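You operate a simulated robot arm through the tools that you are given. There is no shell and no other tool. Be economical: measure what you need, move in short steps, check, and stop when the job is done.

The job below is to be done with a simulated robot arm. You get a single attempt, and the scene is never put back.

TASK
Put the teal cone in the brown shallow basket. Take the iron weight on the small table and put it away on the pale table. Take the small red bundle and leave it on the third shelf from the bottom of the open rack. Put the card tube labelled "5" from the red-brown table on the pale table and the card tube that says "6" on the top of the end block. Open the left grey door, take the cream tuft from the left cupboard shelf and put it on the red-brown table and shut the door again. Pull the cabinet door open. Any order will do. Set down upright: card tube.

Only the result counts: the job must be done as asked and must still hold three seconds after the hand-in. Knocking over, shifting, dropping, spilling or breaking anything else fails it.

THE ROBOT
A 7-joint arm with a two-finger parallel gripper on a trunk, on a base that drives. Base frame: it is fixed to the floor where the robot stands at the start and does not move with it; the origin is under the middle of the robot, x ahead of it, y to its left, z up. Units: m, rad, N and s.
With the tool pointing down near the work surface it reaches from about 0.1 to 0.88 m from the robot's upright axis, wherever it stands. Its first joint turns from -2.897 to 2.897 rad. Places, roughly: cabinet door [-2.9, -3.4, 1.3]; card tube [4.25, 4, 0.75]; cream tuft (8x6x4 cm) [3.9, 2.2, 0.3]; iron weight [1.25, 1, 0.75]; left grey door [3.7, 2.1, 0.4]; pale table [1.1, 7.6, 0.8]; red-brown table [4.1, 4.3, 0.8]; shallow basket (18x40x5 cm) [2.5, -3.2, 0.8]; small red bundle (10x5x3 cm) [4, 3.9, 0.8]; teal cone (8x8x13 cm) [0.8, -0.2, 0.3]; third shelf of the open rack [0.9, 4.6, 0.8]; top of the end block [1.3, 4, 0.2]. Payload 3.43 kg.
The tool frame sits at the grasp point between the pads (the TCP): z along the fingers, y along the line on which they close. The tips reach 0.03 m beyond it. Largest opening 0.094 m; finger width 0.028, thickness 0.01; the body of the gripper, 0.05 by 0.096 m, starts 0.055 m behind the TCP.
Orientation is told as [roll, pitch, yaw] about the base's x, y, z axes, in that order, counted from this pose: with the fingers straight down and closing along the base's y, the tool's x points along the base's -x, its y along +y and its z along -z.

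THE INTERFACE
- The arm moves only by the tool move_arm. Its argument "targets" is a list of rows, each an object (a shift or turn left out is 0, a gripper value left out holds the last) with "rot": the turn, a rotation vector about the tool's x, y, z in units of 90 degrees (1.0 is 90 degrees), a list of three; "offset": the shift along the tool's x, y, z in units of 400 mm (1.0 is 400 mm), a list of three; "gripper": the opening in per cent of the stroke, from 0 (shut) to 100 (fully open). In form: [{"rot": [ax, ay, az], "offset": [dx, dy, dz], "gripper": gripper}, ...]. A call has 1 to 10 rows; each row is the pose to reach, as a shift and turn from the pose commanded when the call began, along the tool's axes at that moment. A call with a number of a shift or a turn outside -1 to 1 is refused whole. Each row takes 0.2 s and may step no farther than 0.05 m and 0.15 rad from the row before; otherwise, or with a gripper value out of range, the whole call is refused. Where a pose cannot be reached the arm comes as near as it can. A force on the tool above 40 N (or 10 N above the force at the start of the call, whichever is more), or a blocked arm, ends the call early, and 0.2 s more pass. Each finger travels about 0.045 m/s and halts on what it meets, pressing with about 39 N; the grip force reading is that of the motor and also rises with nothing between the fingers. The clock runs only during rows and for 0.2 s after the last one: add rows that repeat a pose to give the fingers time. The reply holds the time, the measured pose of the TCP, the force on the tool along the base axes, the opening and the grip force, in the units named above and with some noise, with the torque about the TCP (base axes, N m) and any sound that the robot's microphone picked up.
- Cameras (640 x 400 px; columns grow to the right, rows downward): "scene" is now at [0.4658, 0.1387, 1.0042]; the picture's right is [-0.93, -0.38, 0.00], its down [-0.34, 0.83, -0.44] and it looks along [0.17, -0.41, -0.90] (base axes); focal length 273 px, centre (320, 200). "wrist" rides on the gripper at [0.076, 0.014, -0.103] in the tool frame; the picture's right is [-0.18, 0.98, 0.00], its down [-0.75, -0.14, -0.64] and it looks along [-0.63, -0.12, 0.77] (tool axes); focal length 243 px, centre (320, 200). There is no depth. A picture from a camera that has moved, and an enlarged one, comes with that camera's place and axes in the base frame and with its lens.
- grab_frame(camera): a new picture of that camera. It takes no simulated time.
- slide_trunk(by): slides the trunk up (or, below 0, down) by that many m; the arm and the scene camera ride with it, the base frame stays. It gives what a move gives, with no picture.
- drive_base(legs): drives the robot by 1 to 6 legs, each [ahead, left, turn to the left] in m, m and rad, along the robot's own axes; the way and the turn of a leg run together, so that a leg with both is an arc; at most 1.5 m and 3.142 rad a leg. The arm and the cameras ride along, it lands a little off, and it stops where it bumps. It gives what a move gives.
- head_to(pan, tilt): turns the head with the scene camera to pan (to the left, within 1.798 rad either way) and tilt (down, from -0.506 to 1.204), counted from straight ahead of the robot. It gives what a move gives.
- enlarge(camera, box): a new picture of the part [left, top, right, bottom] of that camera's present view, enlarged. It takes no simulated time.
- close_job(): hands the job in; it is judged then, once.

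Work in short steps. Places have to be worked out from the pictures, the camera data and where the tool is seen: move nearer, look again, correct. Check each grasp and each placing, and mend what went wrong. You have 217 turns and 198 pictures in all, those below and enlarged ones among them. Open the gripper and draw the arm clear of the work before you hand the job in, unless the task says otherwise; then end with one line.

The tools are called after "Call:" as name(argument=value, ...) on one line, values as JSON. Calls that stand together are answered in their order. move_arm: Moves the arm, as the interface text tells. Its arguments: {"type":"object","properties":{"targets":{"type":"array","items":{"type":"object","properties":{"rot":{"type":"array","items":{"type":"number"}},"offset":{"type":"array","items":{"type":"number"}},"gripper":{"type":"number"}}}}},"required":["targets"]} The other tools are called the same way: slide_trunk (by) slides the trunk up or down; drive_base (legs) drives the base; head_to (pan, tilt) turns the head that bears the scene camera; grab_frame (camera) takes a picture; enlarge (camera, box) takes an enlarged picture of a part of a camera's view; close_job () hands the job in.

At the start:

```text
time_s: 0.0
ee_pos: [0.54, -0.089, 0.4223]
tool_rot: [0.0, -0.001, 0.0]
contact_force: [0.4, -0.2, 0.6]
ft_torque: [-0.03, -0.02, 0.01]
opening: 0.0939
grasp_force: 0.1
trunk travel left (down, up): [-0.1, 0.51]
robot x, y, heading: [-0.0003, -0.0009, -0.001]
head pan, tilt: [-1.185, 1.115]
```

scene: 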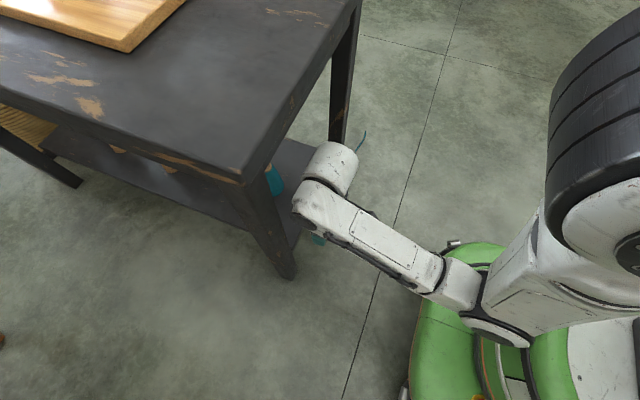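
wrist: 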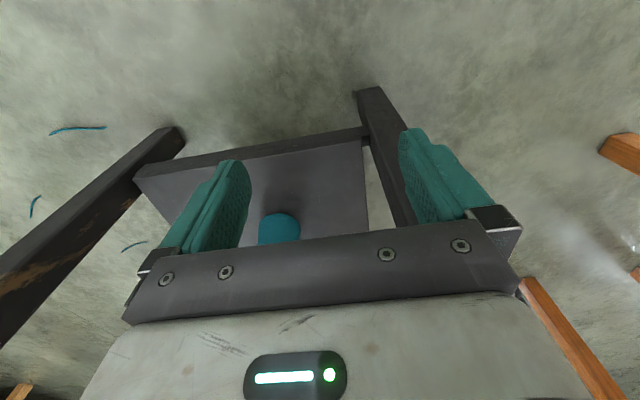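

I start by looking around: head to straight ahead and slightly down.

Call:
head_to(pan=0.0, tilt=0.6)

Call:
grab_frame(camera="scene")

Call:
head_to(pan=1.2, tilt=0.3)

Call:
grab_frame(camera="scene")

Call:
head_to(pan=-1.0, tilt=0.4)

Call:
grab_frame(camera="scene")

```text
time_s: 1.4
ee_pos: [0.5377, -0.0891, 0.4223]
tool_rot: [0.0, 0.0, 0.0]
contact_force: [0.6, -0.6, 0.5]
ft_torque: [-0.03, -0.01, 0.01]
opening: 0.0939
grasp_force: 0.1
trunk travel left (down, up): [-0.1, 0.51]
robot x, y, heading: [0.0048, -0.0007, -0.002]
head pan, tilt: [0.0, 0.6]
```

```text
195 pictures are left
camera scene: at [0.5308, 0.1962, 1.0438], right [0.0, -1.0, 0.0], down [-0.57, 0.0, -0.82], along [0.82, 0.0, -0.57], focal length 273 px, centre (320, 200)
```

scene: 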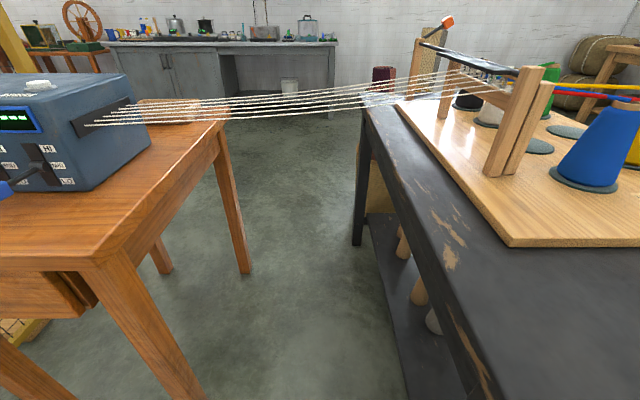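

```text
time_s: 2.8
ee_pos: [0.5381, -0.0892, 0.4213]
tool_rot: [-0.002, -0.002, 0.0]
contact_force: [-0.5, -1.2, -0.1]
ft_torque: [0.01, -0.01, -0.01]
opening: 0.0942
grasp_force: 0.0
trunk travel left (down, up): [-0.1, 0.51]
robot x, y, heading: [0.0036, -0.0009, 0.001]
head pan, tilt: [1.201, 0.3]
```

```text
194 pictures are left
camera scene: at [0.4762, 0.2832, 1.0713], right [0.93, -0.36, 0.0], down [-0.11, -0.28, -0.96], along [0.35, 0.89, -0.3], focal length 273 px, centre (320, 200)
```

scene: 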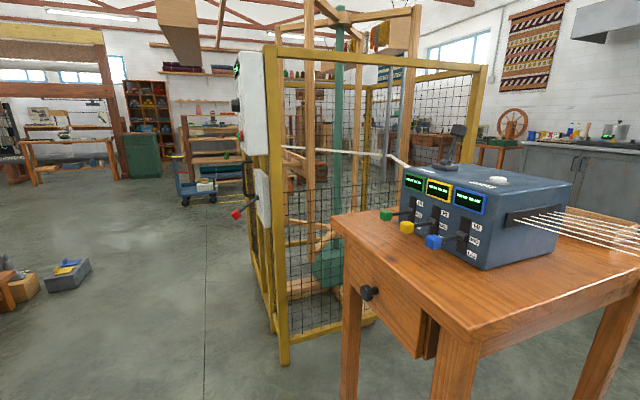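

```text
time_s: 4.9
ee_pos: [0.5393, -0.0896, 0.421]
tool_rot: [0.0, -0.001, 0.001]
contact_force: [0.2, 0.2, 0.2]
ft_torque: [0.02, 0.0, 0.01]
opening: 0.0943
grasp_force: 0.0
trunk travel left (down, up): [-0.1, 0.51]
robot x, y, heading: [-0.0038, -0.001, -0.002]
head pan, tilt: [-1.0, 0.4]
```

```text
193 pictures are left
camera scene: at [0.4925, 0.1183, 1.062], right [-0.84, -0.54, 0.0], down [-0.21, 0.33, -0.92], along [0.5, -0.77, -0.39], focal length 273 px, centre (320, 200)
```

scene: 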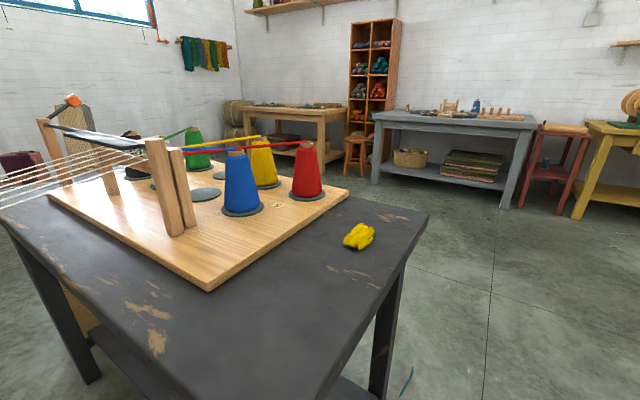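

Looking further to both sides.

Call:
head_to(pan=-1.79, tilt=0.3)

Call:
grab_frame(camera="scene")

Call:
head_to(pan=0.5, tilt=0.4)

Call:
slide_trunk(by=0.5)

Call:
grab_frame(camera="scene")

Call:
head_to(pan=1.2, tilt=0.3)

Call:
grab_frame(camera="scene")

```text
time_s: 6.0
ee_pos: [0.5371, -0.09, 0.4213]
tool_rot: [-0.001, -0.001, 0.001]
contact_force: [-1.1, 0.8, 0.5]
ft_torque: [0.0, 0.01, 0.05]
opening: 0.094
grasp_force: 0.0
trunk travel left (down, up): [-0.1, 0.51]
robot x, y, heading: [-0.0011, -0.0001, -0.004]
head pan, tilt: [-1.791, 0.3]
```

```text
192 pictures are left
camera scene: at [0.4221, 0.1051, 1.0713], right [-0.98, 0.22, 0.0], down [0.06, 0.29, -0.96], along [-0.21, -0.93, -0.3], focal length 273 px, centre (320, 200)
```

scene: 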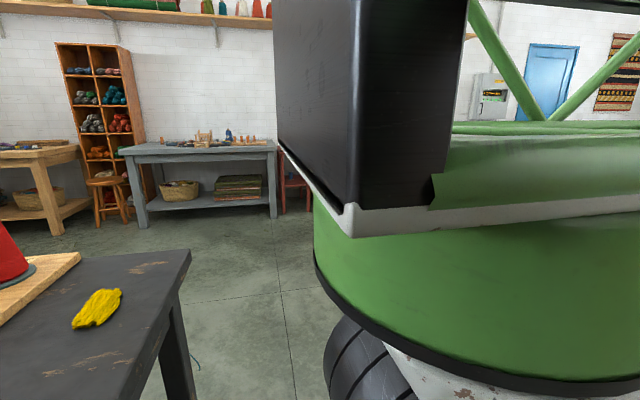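

```text
time_s: 8.1
ee_pos: [0.5381, -0.0898, 0.4218]
tool_rot: [0.001, 0.001, -0.001]
contact_force: [-0.1, 0.4, -0.6]
ft_torque: [-0.02, -0.04, -0.01]
opening: 0.0941
grasp_force: 0.0
trunk travel left (down, up): [-0.1, 0.51]
robot x, y, heading: [-0.0003, 0.001, -0.001]
head pan, tilt: [0.499, 0.4]
```

```text
refused: 0.5 is not a number from -0.4 to 0.4
```

```text
191 pictures are left
camera scene: at [0.5238, 0.2405, 1.062], right [0.48, -0.88, 0.0], down [-0.34, -0.19, -0.92], along [0.81, 0.44, -0.39], focal length 273 px, centre (320, 200)
```

scene: 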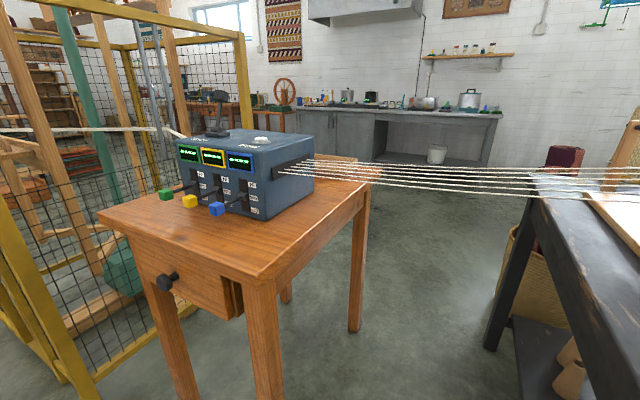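

```text
time_s: 9.2
ee_pos: [0.5372, -0.0884, 0.4211]
tool_rot: [0.002, -0.001, -0.001]
contact_force: [0.2, -0.9, 0.4]
ft_torque: [-0.03, -0.02, -0.01]
opening: 0.0942
grasp_force: 0.1
trunk travel left (down, up): [-0.1, 0.51]
robot x, y, heading: [0.0028, -0.0012, 0.0]
head pan, tilt: [1.201, 0.3]
```

```text
190 pictures are left
camera scene: at [0.4762, 0.2832, 1.0713], right [0.93, -0.36, 0.0], down [-0.11, -0.28, -0.96], along [0.35, 0.89, -0.3], focal length 273 px, centre (320, 200)
```

scene: 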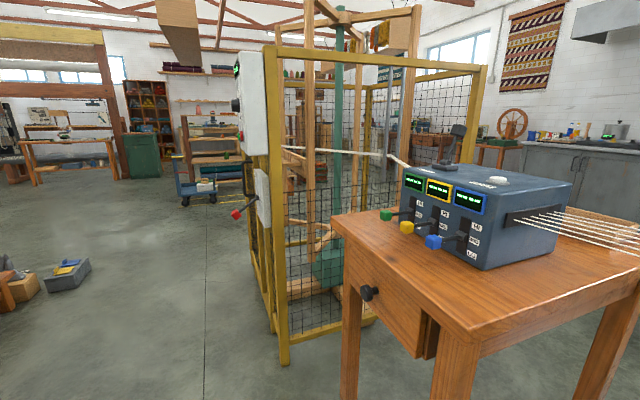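

Raise the trunk for a look over the control box.

Call:
slide_trunk(by=0.4)

Call:
head_to(pan=0.8, tilt=0.6)

Call:
grab_frame(camera="scene")

Call:
head_to(pan=0.4, tilt=0.2)

Call:
grab_frame(camera="scene")

Call:
head_to(pan=1.5, tilt=0.15)

Call:
grab_frame(camera="scene")

```text
time_s: 13.0
ee_pos: [0.5387, -0.0896, 0.8207]
tool_rot: [-0.001, 0.0, -0.001]
contact_force: [-0.3, 0.2, 0.1]
ft_torque: [0.02, 0.03, -0.02]
opening: 0.0938
grasp_force: 0.1
trunk travel left (down, up): [-0.5, 0.11]
robot x, y, heading: [0.0058, -0.0033, 0.003]
head pan, tilt: [1.201, 0.3]
```

```text
time_s: 13.9
ee_pos: [0.5389, -0.0885, 0.8212]
tool_rot: [0.0, 0.0, -0.001]
contact_force: [-0.1, 0.1, 0.4]
ft_torque: [0.01, 0.01, 0.04]
opening: 0.0941
grasp_force: 0.1
trunk travel left (down, up): [-0.5, 0.11]
robot x, y, heading: [0.0003, 0.0016, -0.0]
head pan, tilt: [0.799, 0.6]
```

```text
189 pictures are left
camera scene: at [0.504, 0.2597, 1.4439], right [0.72, -0.7, 0.0], down [-0.39, -0.41, -0.83], along [0.57, 0.59, -0.56], focal length 273 px, centre (320, 200)
```

scene: 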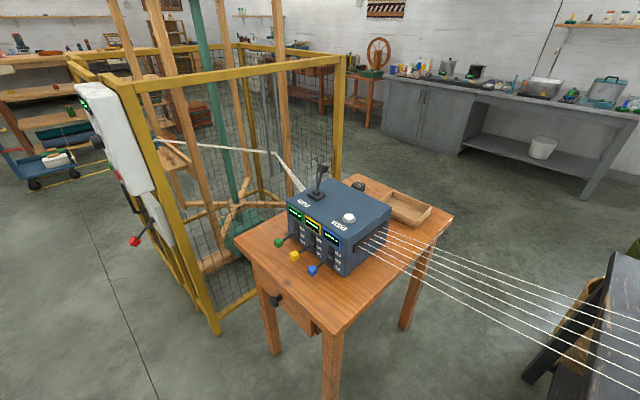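

```text
time_s: 14.8
ee_pos: [0.5378, -0.0894, 0.8207]
tool_rot: [0.0, -0.001, -0.001]
contact_force: [-0.2, 0.5, -0.6]
ft_torque: [-0.02, -0.01, -0.01]
opening: 0.0938
grasp_force: 0.1
trunk travel left (down, up): [-0.5, 0.11]
robot x, y, heading: [0.0004, 0.0016, -0.003]
head pan, tilt: [0.4, 0.201]
```

```text
188 pictures are left
camera scene: at [0.5283, 0.2326, 1.4805], right [0.39, -0.92, 0.0], down [-0.18, -0.08, -0.98], along [0.9, 0.38, -0.2], focal length 273 px, centre (320, 200)
```

scene: 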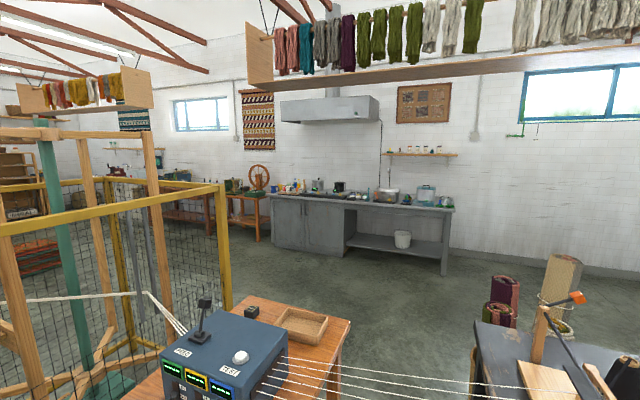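

```text
time_s: 16.1
ee_pos: [0.5382, -0.0897, 0.8207]
tool_rot: [0.0, -0.001, 0.003]
contact_force: [-0.2, 0.0, -0.6]
ft_torque: [0.0, 0.03, 0.02]
opening: 0.094
grasp_force: 0.2
trunk travel left (down, up): [-0.5, 0.11]
robot x, y, heading: [0.0011, -0.0042, 0.0]
head pan, tilt: [1.499, 0.15]
```

```text
187 pictures are left
camera scene: at [0.4491, 0.2887, 1.4853], right [1.0, -0.07, 0.0], down [-0.01, -0.15, -0.99], along [0.07, 0.99, -0.15], focal length 273 px, centre (320, 200)
```

scene: 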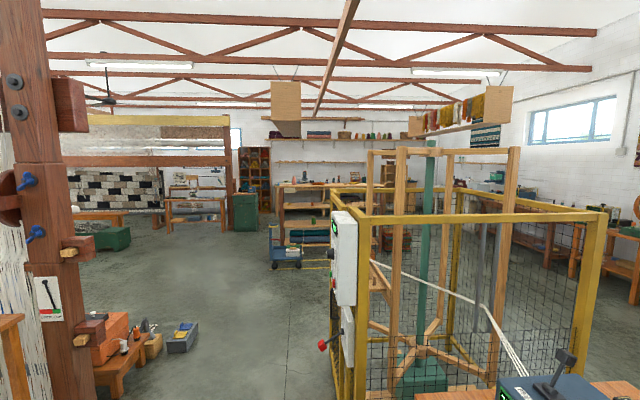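

The weight sits behind the control box at about (1.35, 0.93); I'd reach it from the far side. First, learn my own footprint and view the cone area.

Call:
head_to(pan=-1.79, tilt=1.2)

Call:
grab_frame(camera="scene")

Call:
head_to(pan=1.79, tilt=1.0)

Call:
grab_frame(camera="scene")

Call:
head_to(pan=-0.7, tilt=0.7)

Call:
grab_frame(camera="scene")

Call:
grab_frame(camera="wrist")

```text
time_s: 18.9
ee_pos: [0.5388, -0.0888, 0.8201]
tool_rot: [-0.001, 0.001, 0.0]
contact_force: [0.4, -0.5, -0.2]
ft_torque: [0.02, -0.01, 0.02]
opening: 0.0939
grasp_force: 0.0
trunk travel left (down, up): [-0.5, 0.11]
robot x, y, heading: [-0.0008, 0.0009, -0.002]
head pan, tilt: [-1.791, 1.201]
```

```text
186 pictures are left
camera scene: at [0.4303, 0.1416, 1.3992], right [-0.98, 0.22, 0.0], down [0.2, 0.91, -0.36], along [-0.08, -0.35, -0.93], focal length 273 px, centre (320, 200)
```

scene: 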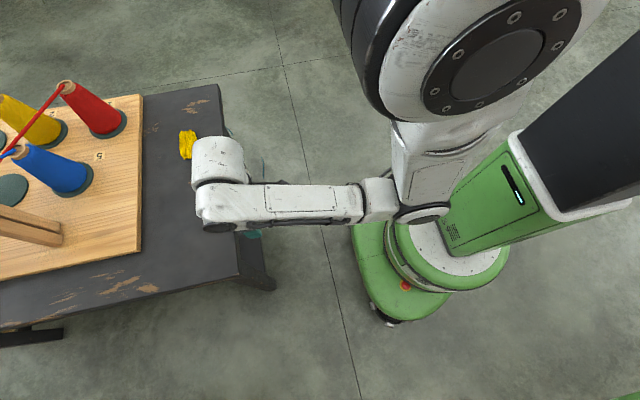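

```text
time_s: 21.9
ee_pos: [0.5382, -0.0894, 0.8211]
tool_rot: [0.001, 0.0, 0.002]
contact_force: [-0.3, -0.2, 0.3]
ft_torque: [0.03, -0.01, -0.03]
opening: 0.0939
grasp_force: 0.1
trunk travel left (down, up): [-0.5, 0.11]
robot x, y, heading: [-0.0011, -0.0023, -0.003]
head pan, tilt: [1.791, 1.0]
```

```text
185 pictures are left
camera scene: at [0.4273, 0.2642, 1.4118], right [0.98, 0.22, 0.0], down [0.18, -0.82, -0.54], along [-0.12, 0.53, -0.84], focal length 273 px, centre (320, 200)
```

scene: 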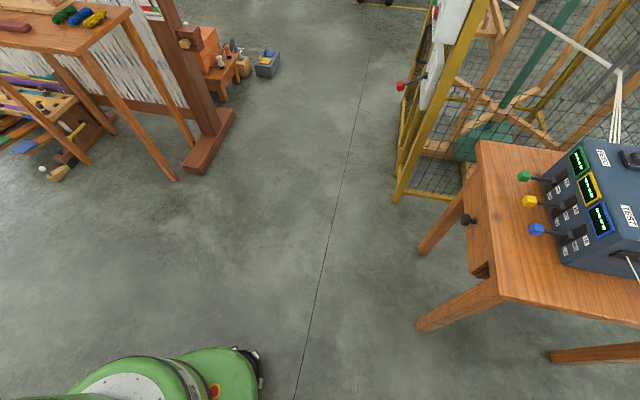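

```text
time_s: 24.1
ee_pos: [0.5379, -0.0891, 0.8205]
tool_rot: [-0.001, 0.0, 0.001]
contact_force: [-0.7, -0.3, 0.5]
ft_torque: [0.0, 0.02, -0.01]
opening: 0.0939
grasp_force: 0.1
trunk travel left (down, up): [-0.5, 0.11]
robot x, y, heading: [-0.0007, -0.0047, -0.002]
head pan, tilt: [-0.7, 0.7]
```

```text
184 pictures are left
camera scene: at [0.5074, 0.1415, 1.4352], right [-0.64, -0.77, 0.0], down [-0.49, 0.41, -0.76], along [0.59, -0.49, -0.64], focal length 273 px, centre (320, 200)
```

scene: 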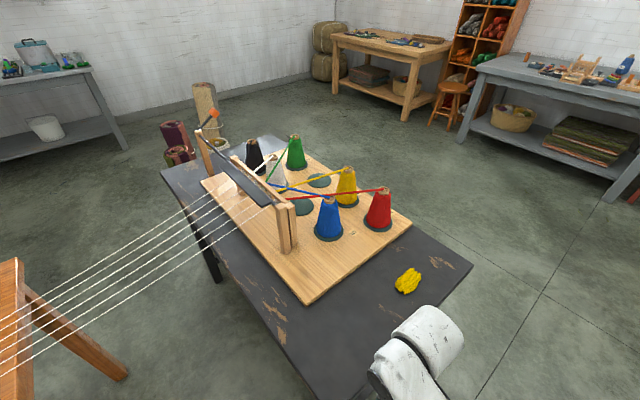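

```text
183 pictures are left
camera wrist: at [0.4613, -0.0758, 0.9225], right [0.18, 0.98, 0.0], down [0.75, -0.14, 0.64], along [0.63, -0.12, -0.77], focal length 243 px, centre (320, 200)
```

wrist: 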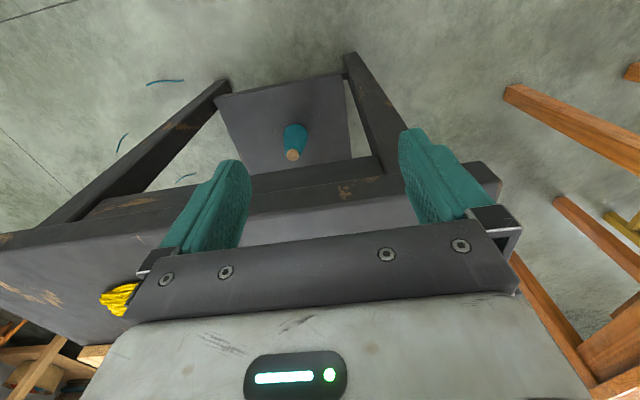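

Footprint is about 0.3 m; table end spans y −0.54…0.04 at x≥0.6, shelf at z≈0.23, cone at about (0.75, −0.205). I lower the trunk back, then tilt the tool 45° forward and align y.

Call:
slide_trunk(by=-0.4)

Call:
move_arm(targets=[{"rot": [0, -0.08, 0], "offset": [0, -0.048, 0]}, {"rot": [0, -0.16, 0], "offset": [0, -0.096, 0]}, {"rot": [0, -0.24, 0], "offset": [0, -0.144, 0]}, {"rot": [0, -0.32, 0], "offset": [0, -0.192, 0]}, {"rot": [0, -0.4, 0], "offset": [0, -0.24, 0]}, {"rot": [0, -0.48, 0], "offset": [0, -0.288, 0]}, {"rot": [0, -0.5, 0], "offset": [0, -0.288, 0]}])

Call:
grab_frame(camera="wrist")

Call:
head_to(pan=-0.9, tilt=1.1)

Call:
grab_frame(camera="scene")

```text
time_s: 28.0
ee_pos: [0.5373, -0.0892, 0.4218]
tool_rot: [-0.001, 0.0, -0.002]
contact_force: [-0.4, 0.4, -0.3]
ft_torque: [0.02, 0.03, 0.02]
opening: 0.0938
grasp_force: 0.1
trunk travel left (down, up): [-0.1, 0.51]
robot x, y, heading: [0.0035, 0.0049, 0.003]
head pan, tilt: [-0.7, 0.7]
```

```text
time_s: 29.6
ee_pos: [0.5393, -0.2049, 0.4208]
tool_rot: [0.001, -0.788, 0.0]
contact_force: [0.5, 0.1, -0.3]
ft_torque: [-0.01, 0.01, -0.01]
opening: 0.0939
grasp_force: 0.1
trunk travel left (down, up): [-0.1, 0.51]
robot x, y, heading: [-0.0049, 0.0006, 0.0]
head pan, tilt: [-0.7, 0.7]
```

```text
182 pictures are left
camera wrist: at [0.4115, -0.1916, 0.4384], right [0.13, 0.98, 0.13], down [0.08, -0.14, 0.99], along [0.99, -0.12, -0.09], focal length 243 px, centre (320, 200)
```

wrist: 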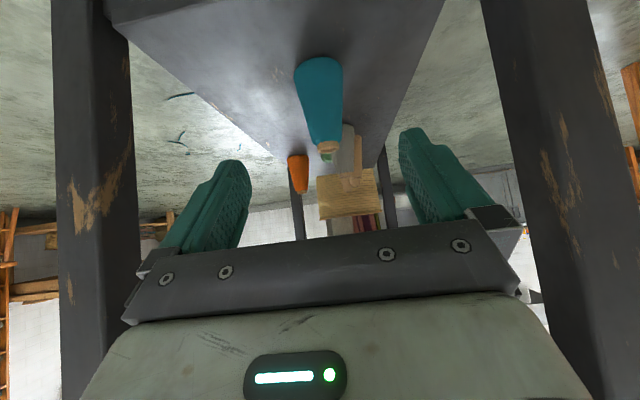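

```text
time_s: 30.4
ee_pos: [0.5385, -0.2047, 0.4207]
tool_rot: [-0.001, -0.785, -0.001]
contact_force: [0.2, -0.9, 0.4]
ft_torque: [0.01, -0.05, 0.0]
opening: 0.0941
grasp_force: 0.0
trunk travel left (down, up): [-0.1, 0.51]
robot x, y, heading: [0.0038, -0.0013, -0.001]
head pan, tilt: [-0.901, 1.1]
```

```text
181 pictures are left
camera scene: at [0.4816, 0.1467, 1.0053], right [-0.78, -0.62, 0.0], down [-0.55, 0.7, -0.45], along [0.28, -0.36, -0.89], focal length 273 px, centre (320, 200)
```

scene: 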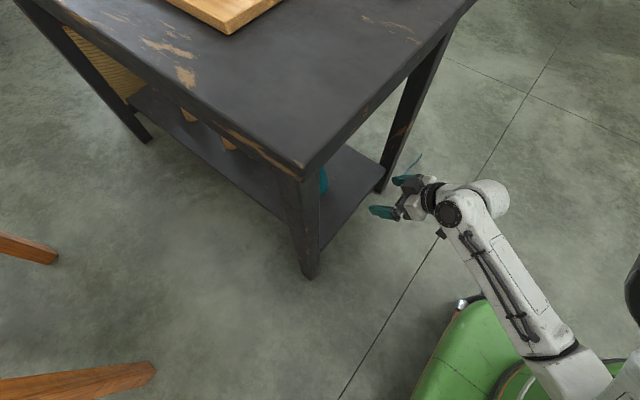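

Cone's axis is about (0.745, −0.21), tip z≈0.34. Lower to z≈0.295 then advance to straddle it.

Call:
move_arm(targets=[{"offset": [0.074, -0.005, 0.074], "gripper": 100}, {"offset": [0.148, -0.01, 0.148]}, {"offset": [0.221, -0.0125, 0.221]}, {"offset": [0.148, -0.0125, 0.294]}, {"offset": [0.075, -0.0125, 0.367]}, {"offset": [0.002, -0.0125, 0.44]}])

Call:
grab_frame(camera="wrist")

```text
time_s: 31.8
ee_pos: [0.6638, -0.2079, 0.2953]
tool_rot: [0.0, -0.786, 0.0]
contact_force: [0.5, -0.5, 0.1]
ft_torque: [-0.01, 0.0, 0.03]
opening: 0.0939
grasp_force: 0.0
trunk travel left (down, up): [-0.1, 0.51]
robot x, y, heading: [0.0004, 0.0032, 0.004]
head pan, tilt: [-0.901, 1.1]
```

```text
180 pictures are left
camera wrist: at [0.5359, -0.1944, 0.3137], right [0.13, 0.98, 0.13], down [0.08, -0.14, 0.99], along [0.99, -0.12, -0.1], focal length 243 px, centre (320, 200)
```

wrist: 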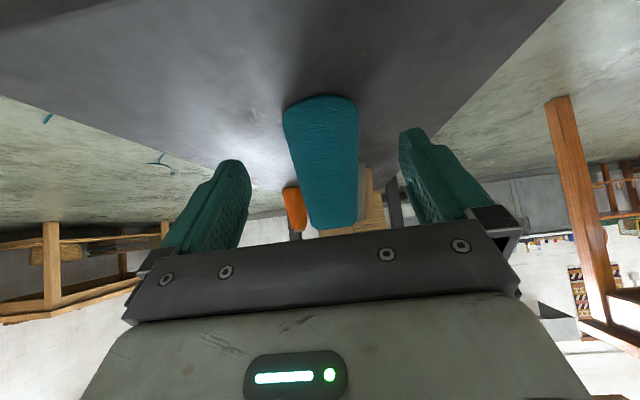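

Triangulating the base edge: cone axis near (0.785, −0.21), shelf z≈0.19. Advance to it and close.

Call:
move_arm(targets=[{"offset": [-0.045, -0.004, 0.098]}, {"offset": [-0.09, -0.006, 0.196]}, {"offset": [-0.134, -0.006, 0.2934]}])

Call:
grab_frame(camera="wrist")

```text
time_s: 32.8
ee_pos: [0.7898, -0.2141, 0.2603]
tool_rot: [-0.013, -0.806, 0.005]
contact_force: [-5.2, 0.4, 17.5]
ft_torque: [-0.07, -0.2, -0.02]
opening: 0.0939
grasp_force: 0.0
trunk travel left (down, up): [-0.1, 0.51]
robot x, y, heading: [-0.0018, -0.0006, 0.0]
head pan, tilt: [-0.901, 1.1]
stopped in row 3: the force on the tool passed its limit at 44 N (the readings are from after the stop); the commanded pose is now the measured one
```

```text
179 pictures are left
camera wrist: at [0.6624, -0.1998, 0.2752], right [0.13, 0.98, 0.12], down [0.06, -0.13, 0.99], along [0.99, -0.12, -0.07], focal length 243 px, centre (320, 200)
```

wrist: 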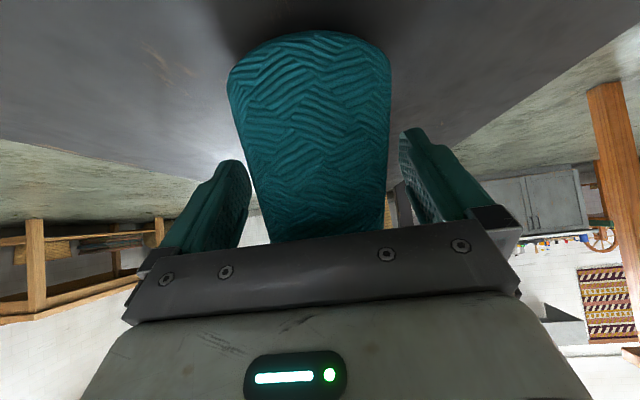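

The gripper's palm pressed the cone's tip (it sits at x≈0.785); back off, flatten the tool by ~10° and come in again.

Call:
move_arm(targets=[{"offset": [0, 0.005, -0.1]}, {"rot": [0, -0.09, 0], "offset": [0, 0.005, -0.1]}, {"rot": [0, -0.098, 0], "offset": [0.004, 0.005, -0.06]}, {"rot": [0, -0.098, 0], "offset": [0.008, 0.005, -0.027]}])

Call:
grab_frame(camera="wrist")

```text
time_s: 33.8
ee_pos: [0.7776, -0.2119, 0.2638]
tool_rot: [-0.012, -0.955, 0.006]
contact_force: [-0.2, -0.4, -0.1]
ft_torque: [0.01, -0.03, -0.01]
opening: 0.0938
grasp_force: 0.2
trunk travel left (down, up): [-0.1, 0.51]
robot x, y, heading: [-0.0028, -0.0023, -0.002]
head pan, tilt: [-0.901, 1.1]
```

```text
178 pictures are left
camera wrist: at [0.6499, -0.1976, 0.2595], right [0.11, 0.98, 0.14], down [-0.09, -0.13, 0.99], along [0.99, -0.12, 0.07], focal length 243 px, centre (320, 200)
```

wrist: 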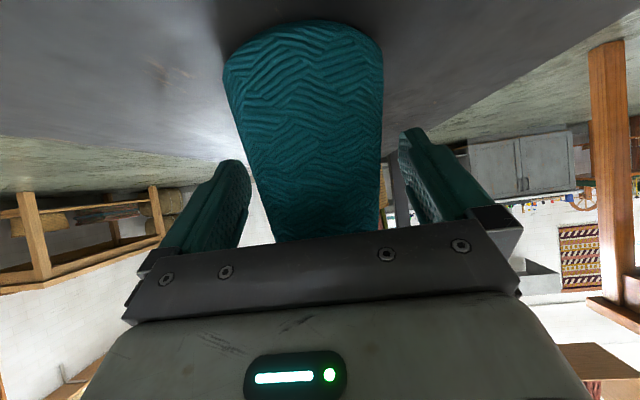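

No contact now and the cone is between the fingers; close.

Call:
move_arm(targets=[{"gripper": 0}, {"gripper": 0}, {"gripper": 0}, {"gripper": 0}, {"gripper": 0}])

Call:
move_arm(targets=[{"offset": [-0.04, 0, -0.03]}, {"offset": [-0.082, 0, -0.057]}])

Call:
grab_frame(camera="wrist")

```text
time_s: 35.0
ee_pos: [0.7785, -0.2118, 0.2646]
tool_rot: [-0.012, -0.956, 0.006]
contact_force: [0.4, -0.2, 0.6]
ft_torque: [0.02, -0.04, -0.05]
opening: 0.0662
grasp_force: 39.5
trunk travel left (down, up): [-0.1, 0.51]
robot x, y, heading: [-0.0003, -0.0027, -0.003]
head pan, tilt: [-0.901, 1.1]
```

```text
time_s: 35.6
ee_pos: [0.7774, -0.2106, 0.3042]
tool_rot: [-0.012, -0.953, 0.003]
contact_force: [-0.1, 0.2, -2.4]
ft_torque: [0.02, -0.01, 0.02]
opening: 0.0661
grasp_force: 38.8
trunk travel left (down, up): [-0.1, 0.51]
robot x, y, heading: [-0.0003, 0.0022, -0.004]
head pan, tilt: [-0.901, 1.1]
```

```text
177 pictures are left
camera wrist: at [0.6492, -0.1963, 0.3001], right [0.11, 0.98, 0.14], down [-0.09, -0.13, 0.99], along [0.99, -0.12, 0.07], focal length 243 px, centre (320, 200)
```

wrist: 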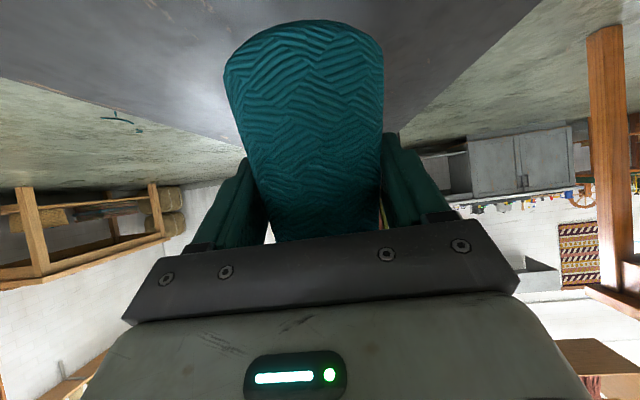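

Cone is held and lifted; retract straight back from under the table.

Call:
move_arm(targets=[{"offset": [0.06, 0, -0.085]}, {"offset": [0.12, 0, -0.17]}, {"offset": [0.18, 0, -0.255]}, {"offset": [0.24, 0, -0.34]}, {"offset": [0.3, 0, -0.425]}, {"offset": [0.361, 0, -0.51]}])

Call:
head_to(pan=-1.2, tilt=0.5)

Call:
grab_frame(camera="scene")

```text
time_s: 37.0
ee_pos: [0.5264, -0.2096, 0.3022]
tool_rot: [-0.012, -0.954, 0.005]
contact_force: [0.6, -0.7, -1.4]
ft_torque: [-0.01, 0.04, -0.01]
opening: 0.0659
grasp_force: 39.2
trunk travel left (down, up): [-0.1, 0.51]
robot x, y, heading: [0.0005, -0.0, 0.001]
head pan, tilt: [-0.901, 1.1]
```

```text
time_s: 38.0
ee_pos: [0.5269, -0.2098, 0.3023]
tool_rot: [-0.013, -0.954, 0.004]
contact_force: [-0.1, 0.4, -2.3]
ft_torque: [0.05, 0.03, 0.01]
opening: 0.0663
grasp_force: 39.4
trunk travel left (down, up): [-0.1, 0.51]
robot x, y, heading: [0.0016, -0.004, 0.0]
head pan, tilt: [-1.201, 0.499]
```

```text
176 pictures are left
camera scene: at [0.4751, 0.1112, 1.0528], right [-0.93, -0.36, 0.0], down [-0.17, 0.45, -0.88], along [0.32, -0.82, -0.48], focal length 273 px, centre (320, 200)
```

scene: 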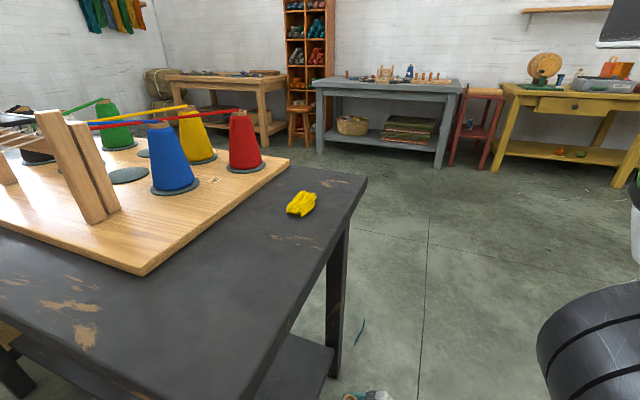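

Raise trunk, back off a bit, turn right to face −y and drive towards the basket table in the open floor.

Call:
slide_trunk(by=0.4)

Call:
drive_base(legs=[[-0.2, 0, 0], [0, 0, -1.571], [1.4, 0, 0], [0, 1.3, 0], [0, 1.25, 0]])

Call:
head_to(pan=0, tilt=0.5)

Call:
grab_frame(camera="scene")

```text
time_s: 41.8
ee_pos: [0.5272, -0.2097, 0.7024]
tool_rot: [-0.013, -0.954, 0.005]
contact_force: [0.3, 0.1, -2.4]
ft_torque: [-0.03, 0.0, 0.0]
opening: 0.0658
grasp_force: 38.7
trunk travel left (down, up): [-0.5, 0.11]
robot x, y, heading: [-0.0012, 0.0009, -0.002]
head pan, tilt: [-1.201, 0.499]
```

```text
time_s: 65.8
ee_pos: [2.1357, -1.9633, 0.7018]
tool_rot: [-0.011, -0.956, -1.571]
contact_force: [-0.3, -0.8, -3.0]
ft_torque: [0.02, 0.0, -0.01]
opening: 0.0653
grasp_force: 38.7
trunk travel left (down, up): [-0.5, 0.11]
robot x, y, heading: [2.35, -1.4417, -1.573]
head pan, tilt: [-1.201, 0.499]
```

```text
time_s: 67.2
ee_pos: [2.1351, -1.9637, 0.7022]
tool_rot: [-0.012, -0.952, -1.572]
contact_force: [0.0, 1.0, -2.1]
ft_torque: [0.01, 0.0, 0.0]
opening: 0.0654
grasp_force: 39.3
trunk travel left (down, up): [-0.5, 0.11]
robot x, y, heading: [2.3456, -1.4338, -1.579]
head pan, tilt: [0.0, 0.499]
```

```text
175 pictures are left
camera scene: at [2.5409, -1.9712, 1.4529], right [-1.0, 0.01, 0.0], down [0.0, 0.48, -0.88], along [-0.01, -0.88, -0.48], focal length 273 px, centre (320, 200)
```

scene: 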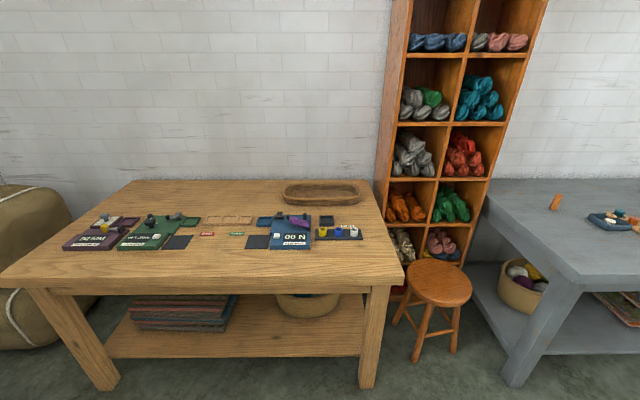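

Basket centre ≈ (2.52, −3.17), table front edge y≈−2.6, top z≈0.8. Raise trunk and arm and shift the tool to the robot's centreline before driving up.

Call:
slide_trunk(by=0.1)

Call:
move_arm(targets=[{"offset": [-0.061, 0.085, -0.043]}, {"offset": [-0.122, 0.17, -0.087]}, {"offset": [-0.183, 0.255, -0.13]}, {"offset": [-0.244, 0.34, -0.173]}, {"offset": [-0.306, 0.425, -0.217]}])

Call:
drive_base(legs=[[0, 0.19, 0], [0.75, 0, 0]])

Call:
head_to(pan=0, tilt=0.9)

Call:
grab_frame(camera="scene")

```text
time_s: 68.6
ee_pos: [2.1361, -1.964, 0.803]
tool_rot: [-0.013, -0.954, -1.573]
contact_force: [0.1, 0.3, -1.9]
ft_torque: [0.0, 0.04, -0.02]
opening: 0.0655
grasp_force: 38.6
trunk travel left (down, up): [-0.6, 0.01]
robot x, y, heading: [2.3507, -1.4369, -1.574]
head pan, tilt: [0.0, 0.499]
```

```text
time_s: 69.8
ee_pos: [2.3075, -1.9647, 0.9533]
tool_rot: [-0.012, -0.955, -1.572]
contact_force: [0.4, 1.1, -1.7]
ft_torque: [0.0, 0.03, 0.0]
opening: 0.0651
grasp_force: 38.8
trunk travel left (down, up): [-0.6, 0.01]
robot x, y, heading: [2.3495, -1.4377, -1.575]
head pan, tilt: [0.0, 0.499]
```

```text
time_s: 75.0
ee_pos: [2.4971, -2.7186, 0.9527]
tool_rot: [-0.012, -0.954, -1.56]
contact_force: [0.8, 0.2, -2.4]
ft_torque: [0.01, 0.03, 0.0]
opening: 0.0649
grasp_force: 39.2
trunk travel left (down, up): [-0.6, 0.01]
robot x, y, heading: [2.5372, -2.1943, -1.567]
head pan, tilt: [0.0, 0.499]
```

```text
time_s: 75.8
ee_pos: [2.4971, -2.7189, 0.9518]
tool_rot: [-0.011, -0.953, -1.562]
contact_force: [1.3, -1.4, -1.6]
ft_torque: [-0.02, 0.01, -0.01]
opening: 0.0651
grasp_force: 38.7
trunk travel left (down, up): [-0.6, 0.01]
robot x, y, heading: [2.5396, -2.1949, -1.569]
head pan, tilt: [0.0, 0.901]
```

```text
174 pictures are left
camera scene: at [2.7325, -2.7084, 1.5191], right [-1.0, 0.0, 0.0], down [0.0, 0.78, -0.62], along [0.0, -0.62, -0.78], focal length 273 px, centre (320, 200)
```

scene: 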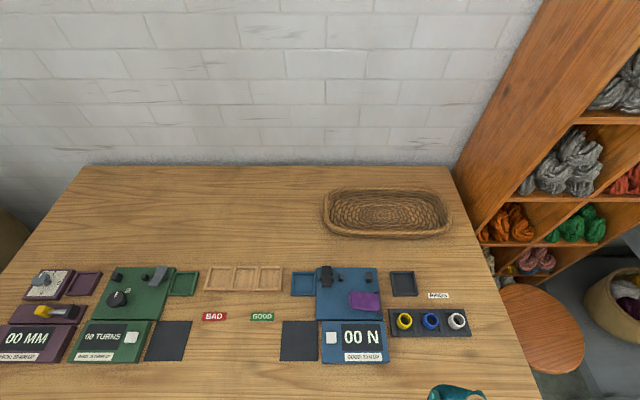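

Basket interior centre ≈ (2.52, −3.2). Drive 0.1 closer, then reach forward 0.36 m at this height.

Call:
drive_base(legs=[[0.1, 0.02, 0]])

Call:
move_arm(targets=[{"offset": [-0.065, 0, 0.092]}, {"offset": [-0.13, 0, 0.184]}, {"offset": [-0.195, 0, 0.275]}, {"offset": [-0.26, 0, 0.367]}, {"offset": [-0.325, 0, 0.459]}, {"offset": [-0.39, 0, 0.55]}, {"offset": [-0.455, 0, 0.642]}, {"offset": [-0.52, 0, 0.734]}])

Call:
grab_frame(camera="scene")

Call:
grab_frame(camera="wrist")

```text
time_s: 77.0
ee_pos: [2.5176, -2.8202, 0.953]
tool_rot: [-0.013, -0.953, -1.563]
contact_force: [0.0, -0.1, -1.6]
ft_torque: [0.0, -0.01, 0.01]
opening: 0.0647
grasp_force: 38.6
trunk travel left (down, up): [-0.6, 0.01]
robot x, y, heading: [2.5562, -2.2932, -1.57]
head pan, tilt: [0.0, 0.901]
```

```text
time_s: 78.8
ee_pos: [2.5183, -3.1824, 0.951]
tool_rot: [-0.011, -0.953, -1.564]
contact_force: [-0.5, 0.0, -2.2]
ft_torque: [0.05, 0.01, 0.01]
opening: 0.065
grasp_force: 38.5
trunk travel left (down, up): [-0.6, 0.01]
robot x, y, heading: [2.5568, -2.2955, -1.563]
head pan, tilt: [0.0, 0.901]
```

```text
173 pictures are left
camera scene: at [2.7521, -2.8099, 1.519], right [-1.0, 0.0, 0.0], down [0.0, 0.78, -0.62], along [0.0, -0.62, -0.78], focal length 273 px, centre (320, 200)
```

scene: 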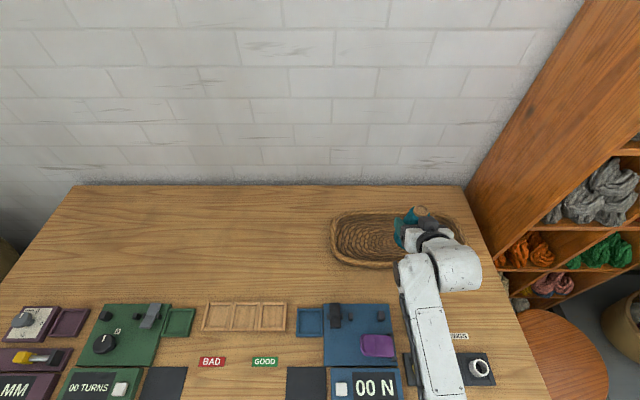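

```text
172 pictures are left
camera wrist: at [2.5315, -3.0546, 0.9471], right [0.98, -0.11, 0.14], down [-0.13, 0.09, 0.99], along [-0.12, -0.99, 0.07], focal length 243 px, centre (320, 200)
```

wrist: 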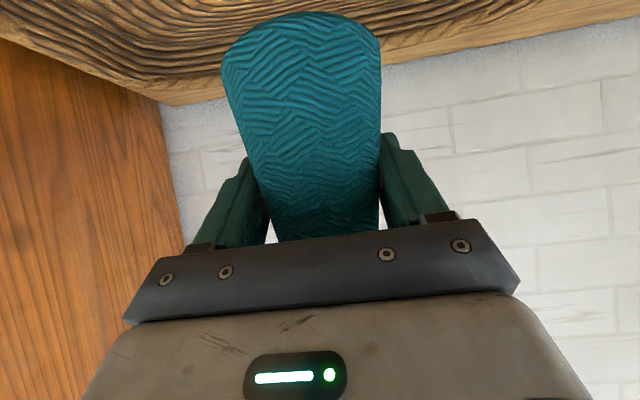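

Cone is over the basket. Lower 0.06 m with a slight forward shift, then feel down gently.

Call:
move_arm(targets=[{"offset": [0.02, 0, 0.06]}, {"offset": [0.06, 0, 0.089]}, {"offset": [0.101, 0, 0.117]}])

Call:
move_arm(targets=[{"offset": [0.0163, 0, 0.0116]}, {"offset": [0.0326, 0, 0.0231]}, {"offset": [0.049, 0, 0.0347]}, {"offset": [0.0653, 0, 0.0462]}, {"offset": [0.0816, 0, 0.0578]}, {"offset": [0.0979, 0, 0.0694]}])

Call:
grab_frame(camera="wrist")

```text
time_s: 79.6
ee_pos: [2.5172, -3.1936, 0.8917]
tool_rot: [-0.011, -0.953, -1.565]
contact_force: [0.5, 0.0, -2.2]
ft_torque: [-0.02, -0.02, 0.0]
opening: 0.0649
grasp_force: 39.0
trunk travel left (down, up): [-0.6, 0.01]
robot x, y, heading: [2.5567, -2.296, -1.57]
head pan, tilt: [0.0, 0.901]
```

```text
time_s: 81.0
ee_pos: [2.5149, -3.1994, 0.8534]
tool_rot: [-0.015, -0.973, -1.561]
contact_force: [-0.3, -0.5, 8.7]
ft_torque: [0.23, -0.23, 0.01]
opening: 0.0651
grasp_force: 39.2
trunk travel left (down, up): [-0.6, 0.01]
robot x, y, heading: [2.5559, -2.2959, -1.568]
head pan, tilt: [0.0, 0.901]
stopped in row 6: the force on the tool passed its limit at 48 N (the readings are from after the stop); the commanded pose is now the measured one
```

```text
171 pictures are left
camera wrist: at [2.5292, -3.0719, 0.8478], right [0.98, -0.11, 0.14], down [-0.13, 0.11, 0.99], along [-0.12, -0.99, 0.09], focal length 243 px, centre (320, 200)
```

wrist: 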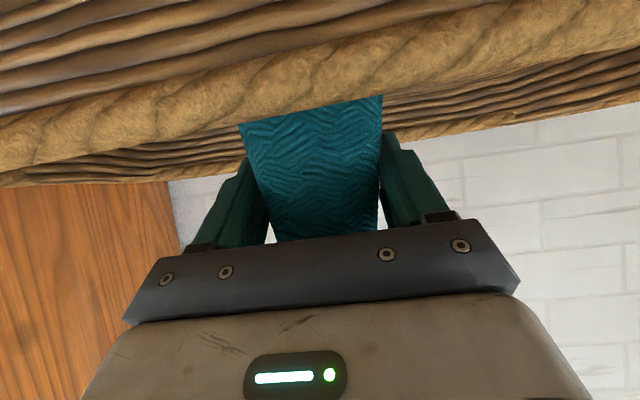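

Cone rests on the basket bottom. Open and withdraw along the tool axis.

Call:
move_arm(targets=[{"gripper": 100}, {"gripper": 100}, {"gripper": 100}, {"gripper": 100}, {"offset": [-0.02, 0, -0.05]}, {"offset": [-0.06, 0, -0.15]}, {"offset": [-0.1, 0, -0.25]}, {"offset": [-0.14, 0, -0.35]}, {"offset": [-0.18, 0, -0.45]}])

Call:
grab_frame(camera="scene")

```text
time_s: 83.0
ee_pos: [2.5162, -3.0902, 1.0143]
tool_rot: [-0.014, -0.969, -1.56]
contact_force: [0.4, 0.0, -0.4]
ft_torque: [0.0, 0.0, 0.01]
opening: 0.0939
grasp_force: 0.1
trunk travel left (down, up): [-0.6, 0.01]
robot x, y, heading: [2.5568, -2.2949, -1.57]
head pan, tilt: [0.0, 0.901]
```

```text
170 pictures are left
camera scene: at [2.7519, -2.8097, 1.5189], right [-1.0, 0.0, 0.0], down [0.0, 0.78, -0.62], along [0.0, -0.62, -0.78], focal length 273 px, centre (320, 200)
```

scene: 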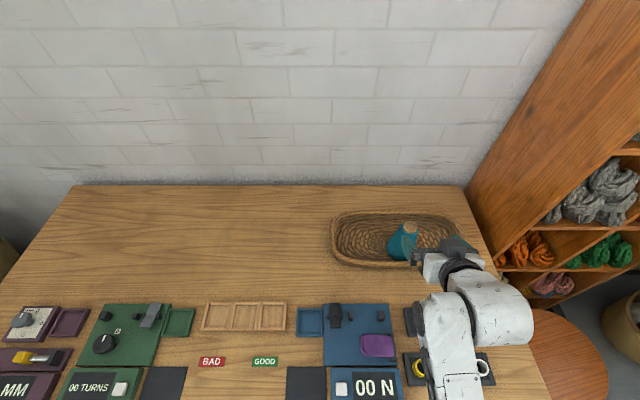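

Cone is placed upright in the basket. Back away, retract the arm, and head toward the cabinet side.

Call:
drive_base(legs=[[-0.8, 0, 0], [0, -1.3, 0], [0, -1.3, 0]])

Call:
move_arm(targets=[{"offset": [0.065, 0, -0.092]}, {"offset": [0.13, 0, -0.184]}, {"offset": [0.195, 0, -0.275]}, {"offset": [0.26, 0, -0.367]}, {"offset": [0.325, 0, -0.459]}, {"offset": [0.39, 0, -0.55]}])

Call:
head_to(pan=-0.9, tilt=0.35)

Call:
grab_frame(camera="scene")

Call:
head_to(pan=-1.7, tilt=0.35)

Call:
grab_frame(camera="scene")

```text
time_s: 99.6
ee_pos: [-0.0913, -2.2839, 1.0126]
tool_rot: [-0.017, -0.969, -1.564]
contact_force: [-0.3, -0.2, -0.9]
ft_torque: [0.0, 0.02, 0.0]
opening: 0.0939
grasp_force: 0.1
trunk travel left (down, up): [-0.6, 0.01]
robot x, y, heading: [-0.0504, -1.4841, -1.57]
head pan, tilt: [0.0, 0.901]
```

```text
time_s: 101.0
ee_pos: [-0.0902, -2.0131, 1.0107]
tool_rot: [-0.017, -0.974, -1.563]
contact_force: [0.5, 0.4, -0.8]
ft_torque: [-0.01, 0.03, -0.01]
opening: 0.0941
grasp_force: 0.1
trunk travel left (down, up): [-0.6, 0.01]
robot x, y, heading: [-0.0445, -1.4855, -1.576]
head pan, tilt: [0.0, 0.901]
```

```text
time_s: 102.2
ee_pos: [-0.0892, -2.0119, 1.0104]
tool_rot: [-0.015, -0.97, -1.563]
contact_force: [-0.7, -0.1, -0.1]
ft_torque: [0.03, 0.01, -0.01]
opening: 0.0941
grasp_force: 0.2
trunk travel left (down, up): [-0.6, 0.01]
robot x, y, heading: [-0.0465, -1.4856, -1.575]
head pan, tilt: [-0.901, 0.351]
```

```text
169 pictures are left
camera scene: at [0.0723, -1.985, 1.5665], right [-0.62, 0.78, 0.0], down [0.27, 0.21, -0.94], along [-0.74, -0.58, -0.34], focal length 273 px, centre (320, 200)
```

scene: 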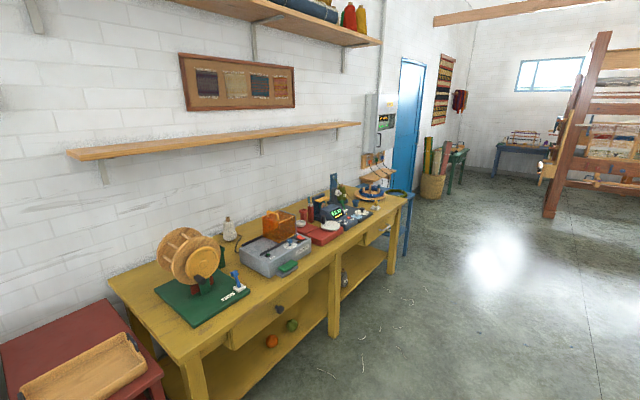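

```text
time_s: 103.3
ee_pos: [-0.0892, -2.0126, 1.011]
tool_rot: [-0.015, -0.97, -1.566]
contact_force: [0.3, -0.7, 0.7]
ft_torque: [-0.04, -0.01, 0.03]
opening: 0.0939
grasp_force: 0.0
trunk travel left (down, up): [-0.6, 0.01]
robot x, y, heading: [-0.0483, -1.4856, -1.574]
head pan, tilt: [-1.7, 0.351]
```

```text
168 pictures are left
camera scene: at [0.053, -1.9152, 1.5666], right [0.13, 0.99, 0.0], down [0.34, -0.04, -0.94], along [-0.93, 0.12, -0.34], focal length 273 px, centre (320, 200)
```

scene: 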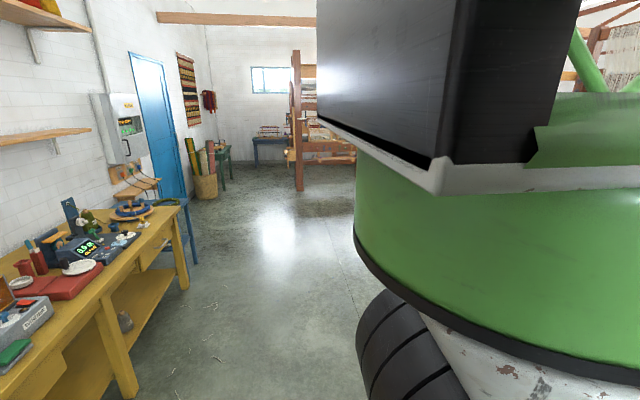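

The cabinet is the wall box near (−2.93, −3.4, 1.35). Strafe right to face it.

Call:
drive_base(legs=[[0, -1.3, 0], [0, -1.35, 0]])

Call:
head_to(pan=-0.2, tilt=0.25)

Call:
grab_frame(camera="scene")

```text
time_s: 116.3
ee_pos: [-2.7553, -2.02, 1.0102]
tool_rot: [-0.016, -0.972, -1.553]
contact_force: [0.2, 0.1, 0.8]
ft_torque: [0.01, 0.02, -0.02]
opening: 0.0942
grasp_force: 0.1
trunk travel left (down, up): [-0.6, 0.01]
robot x, y, heading: [-2.7203, -1.494, -1.56]
head pan, tilt: [-1.7, 0.351]
```

```text
time_s: 117.9
ee_pos: [-2.7549, -2.0189, 1.0107]
tool_rot: [-0.017, -0.973, -1.556]
contact_force: [-1.0, 0.1, -0.8]
ft_torque: [0.04, 0.03, 0.0]
opening: 0.0939
grasp_force: 0.0
trunk travel left (down, up): [-0.6, 0.01]
robot x, y, heading: [-2.7184, -1.492, -1.563]
head pan, tilt: [-0.201, 0.25]
```

```text
167 pictures are left
camera scene: at [-2.5392, -2.0238, 1.576], right [-0.98, 0.19, 0.0], down [0.05, 0.24, -0.97], along [-0.19, -0.95, -0.25], focal length 273 px, centre (320, 200)
```

scene: 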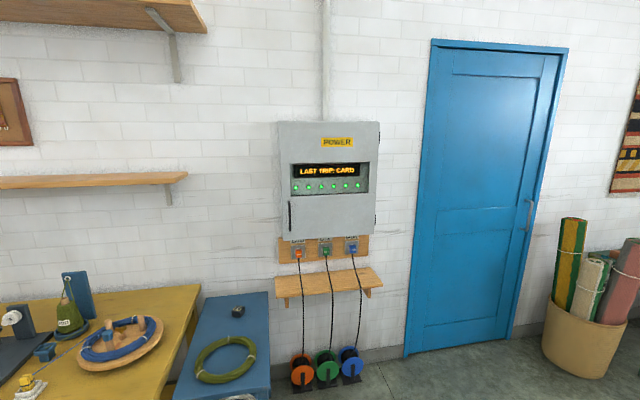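

Cabinet hinges right, small vertical handle low-left. Zoom.

Call:
enlarge(camera="scene", box=[260, 110, 400, 250])

```text
2.86 times, centred on (330, 180) of scene
camera zoom: at [-2.5392, -2.0238, 1.576], right [-0.98, 0.19, 0.0], down [0.05, 0.24, -0.97], along [-0.19, -0.95, -0.25], focal length 781 px, centre (291, 257)
```

zoom: 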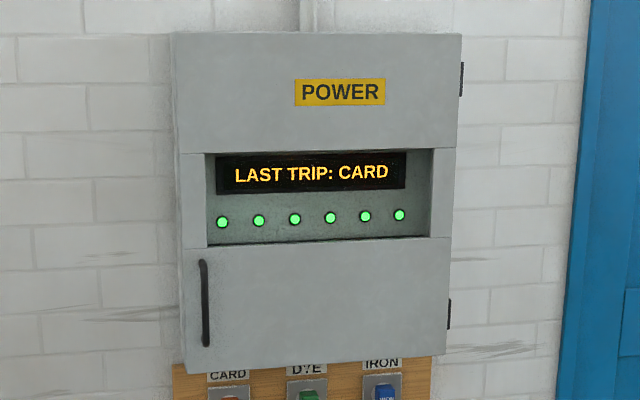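

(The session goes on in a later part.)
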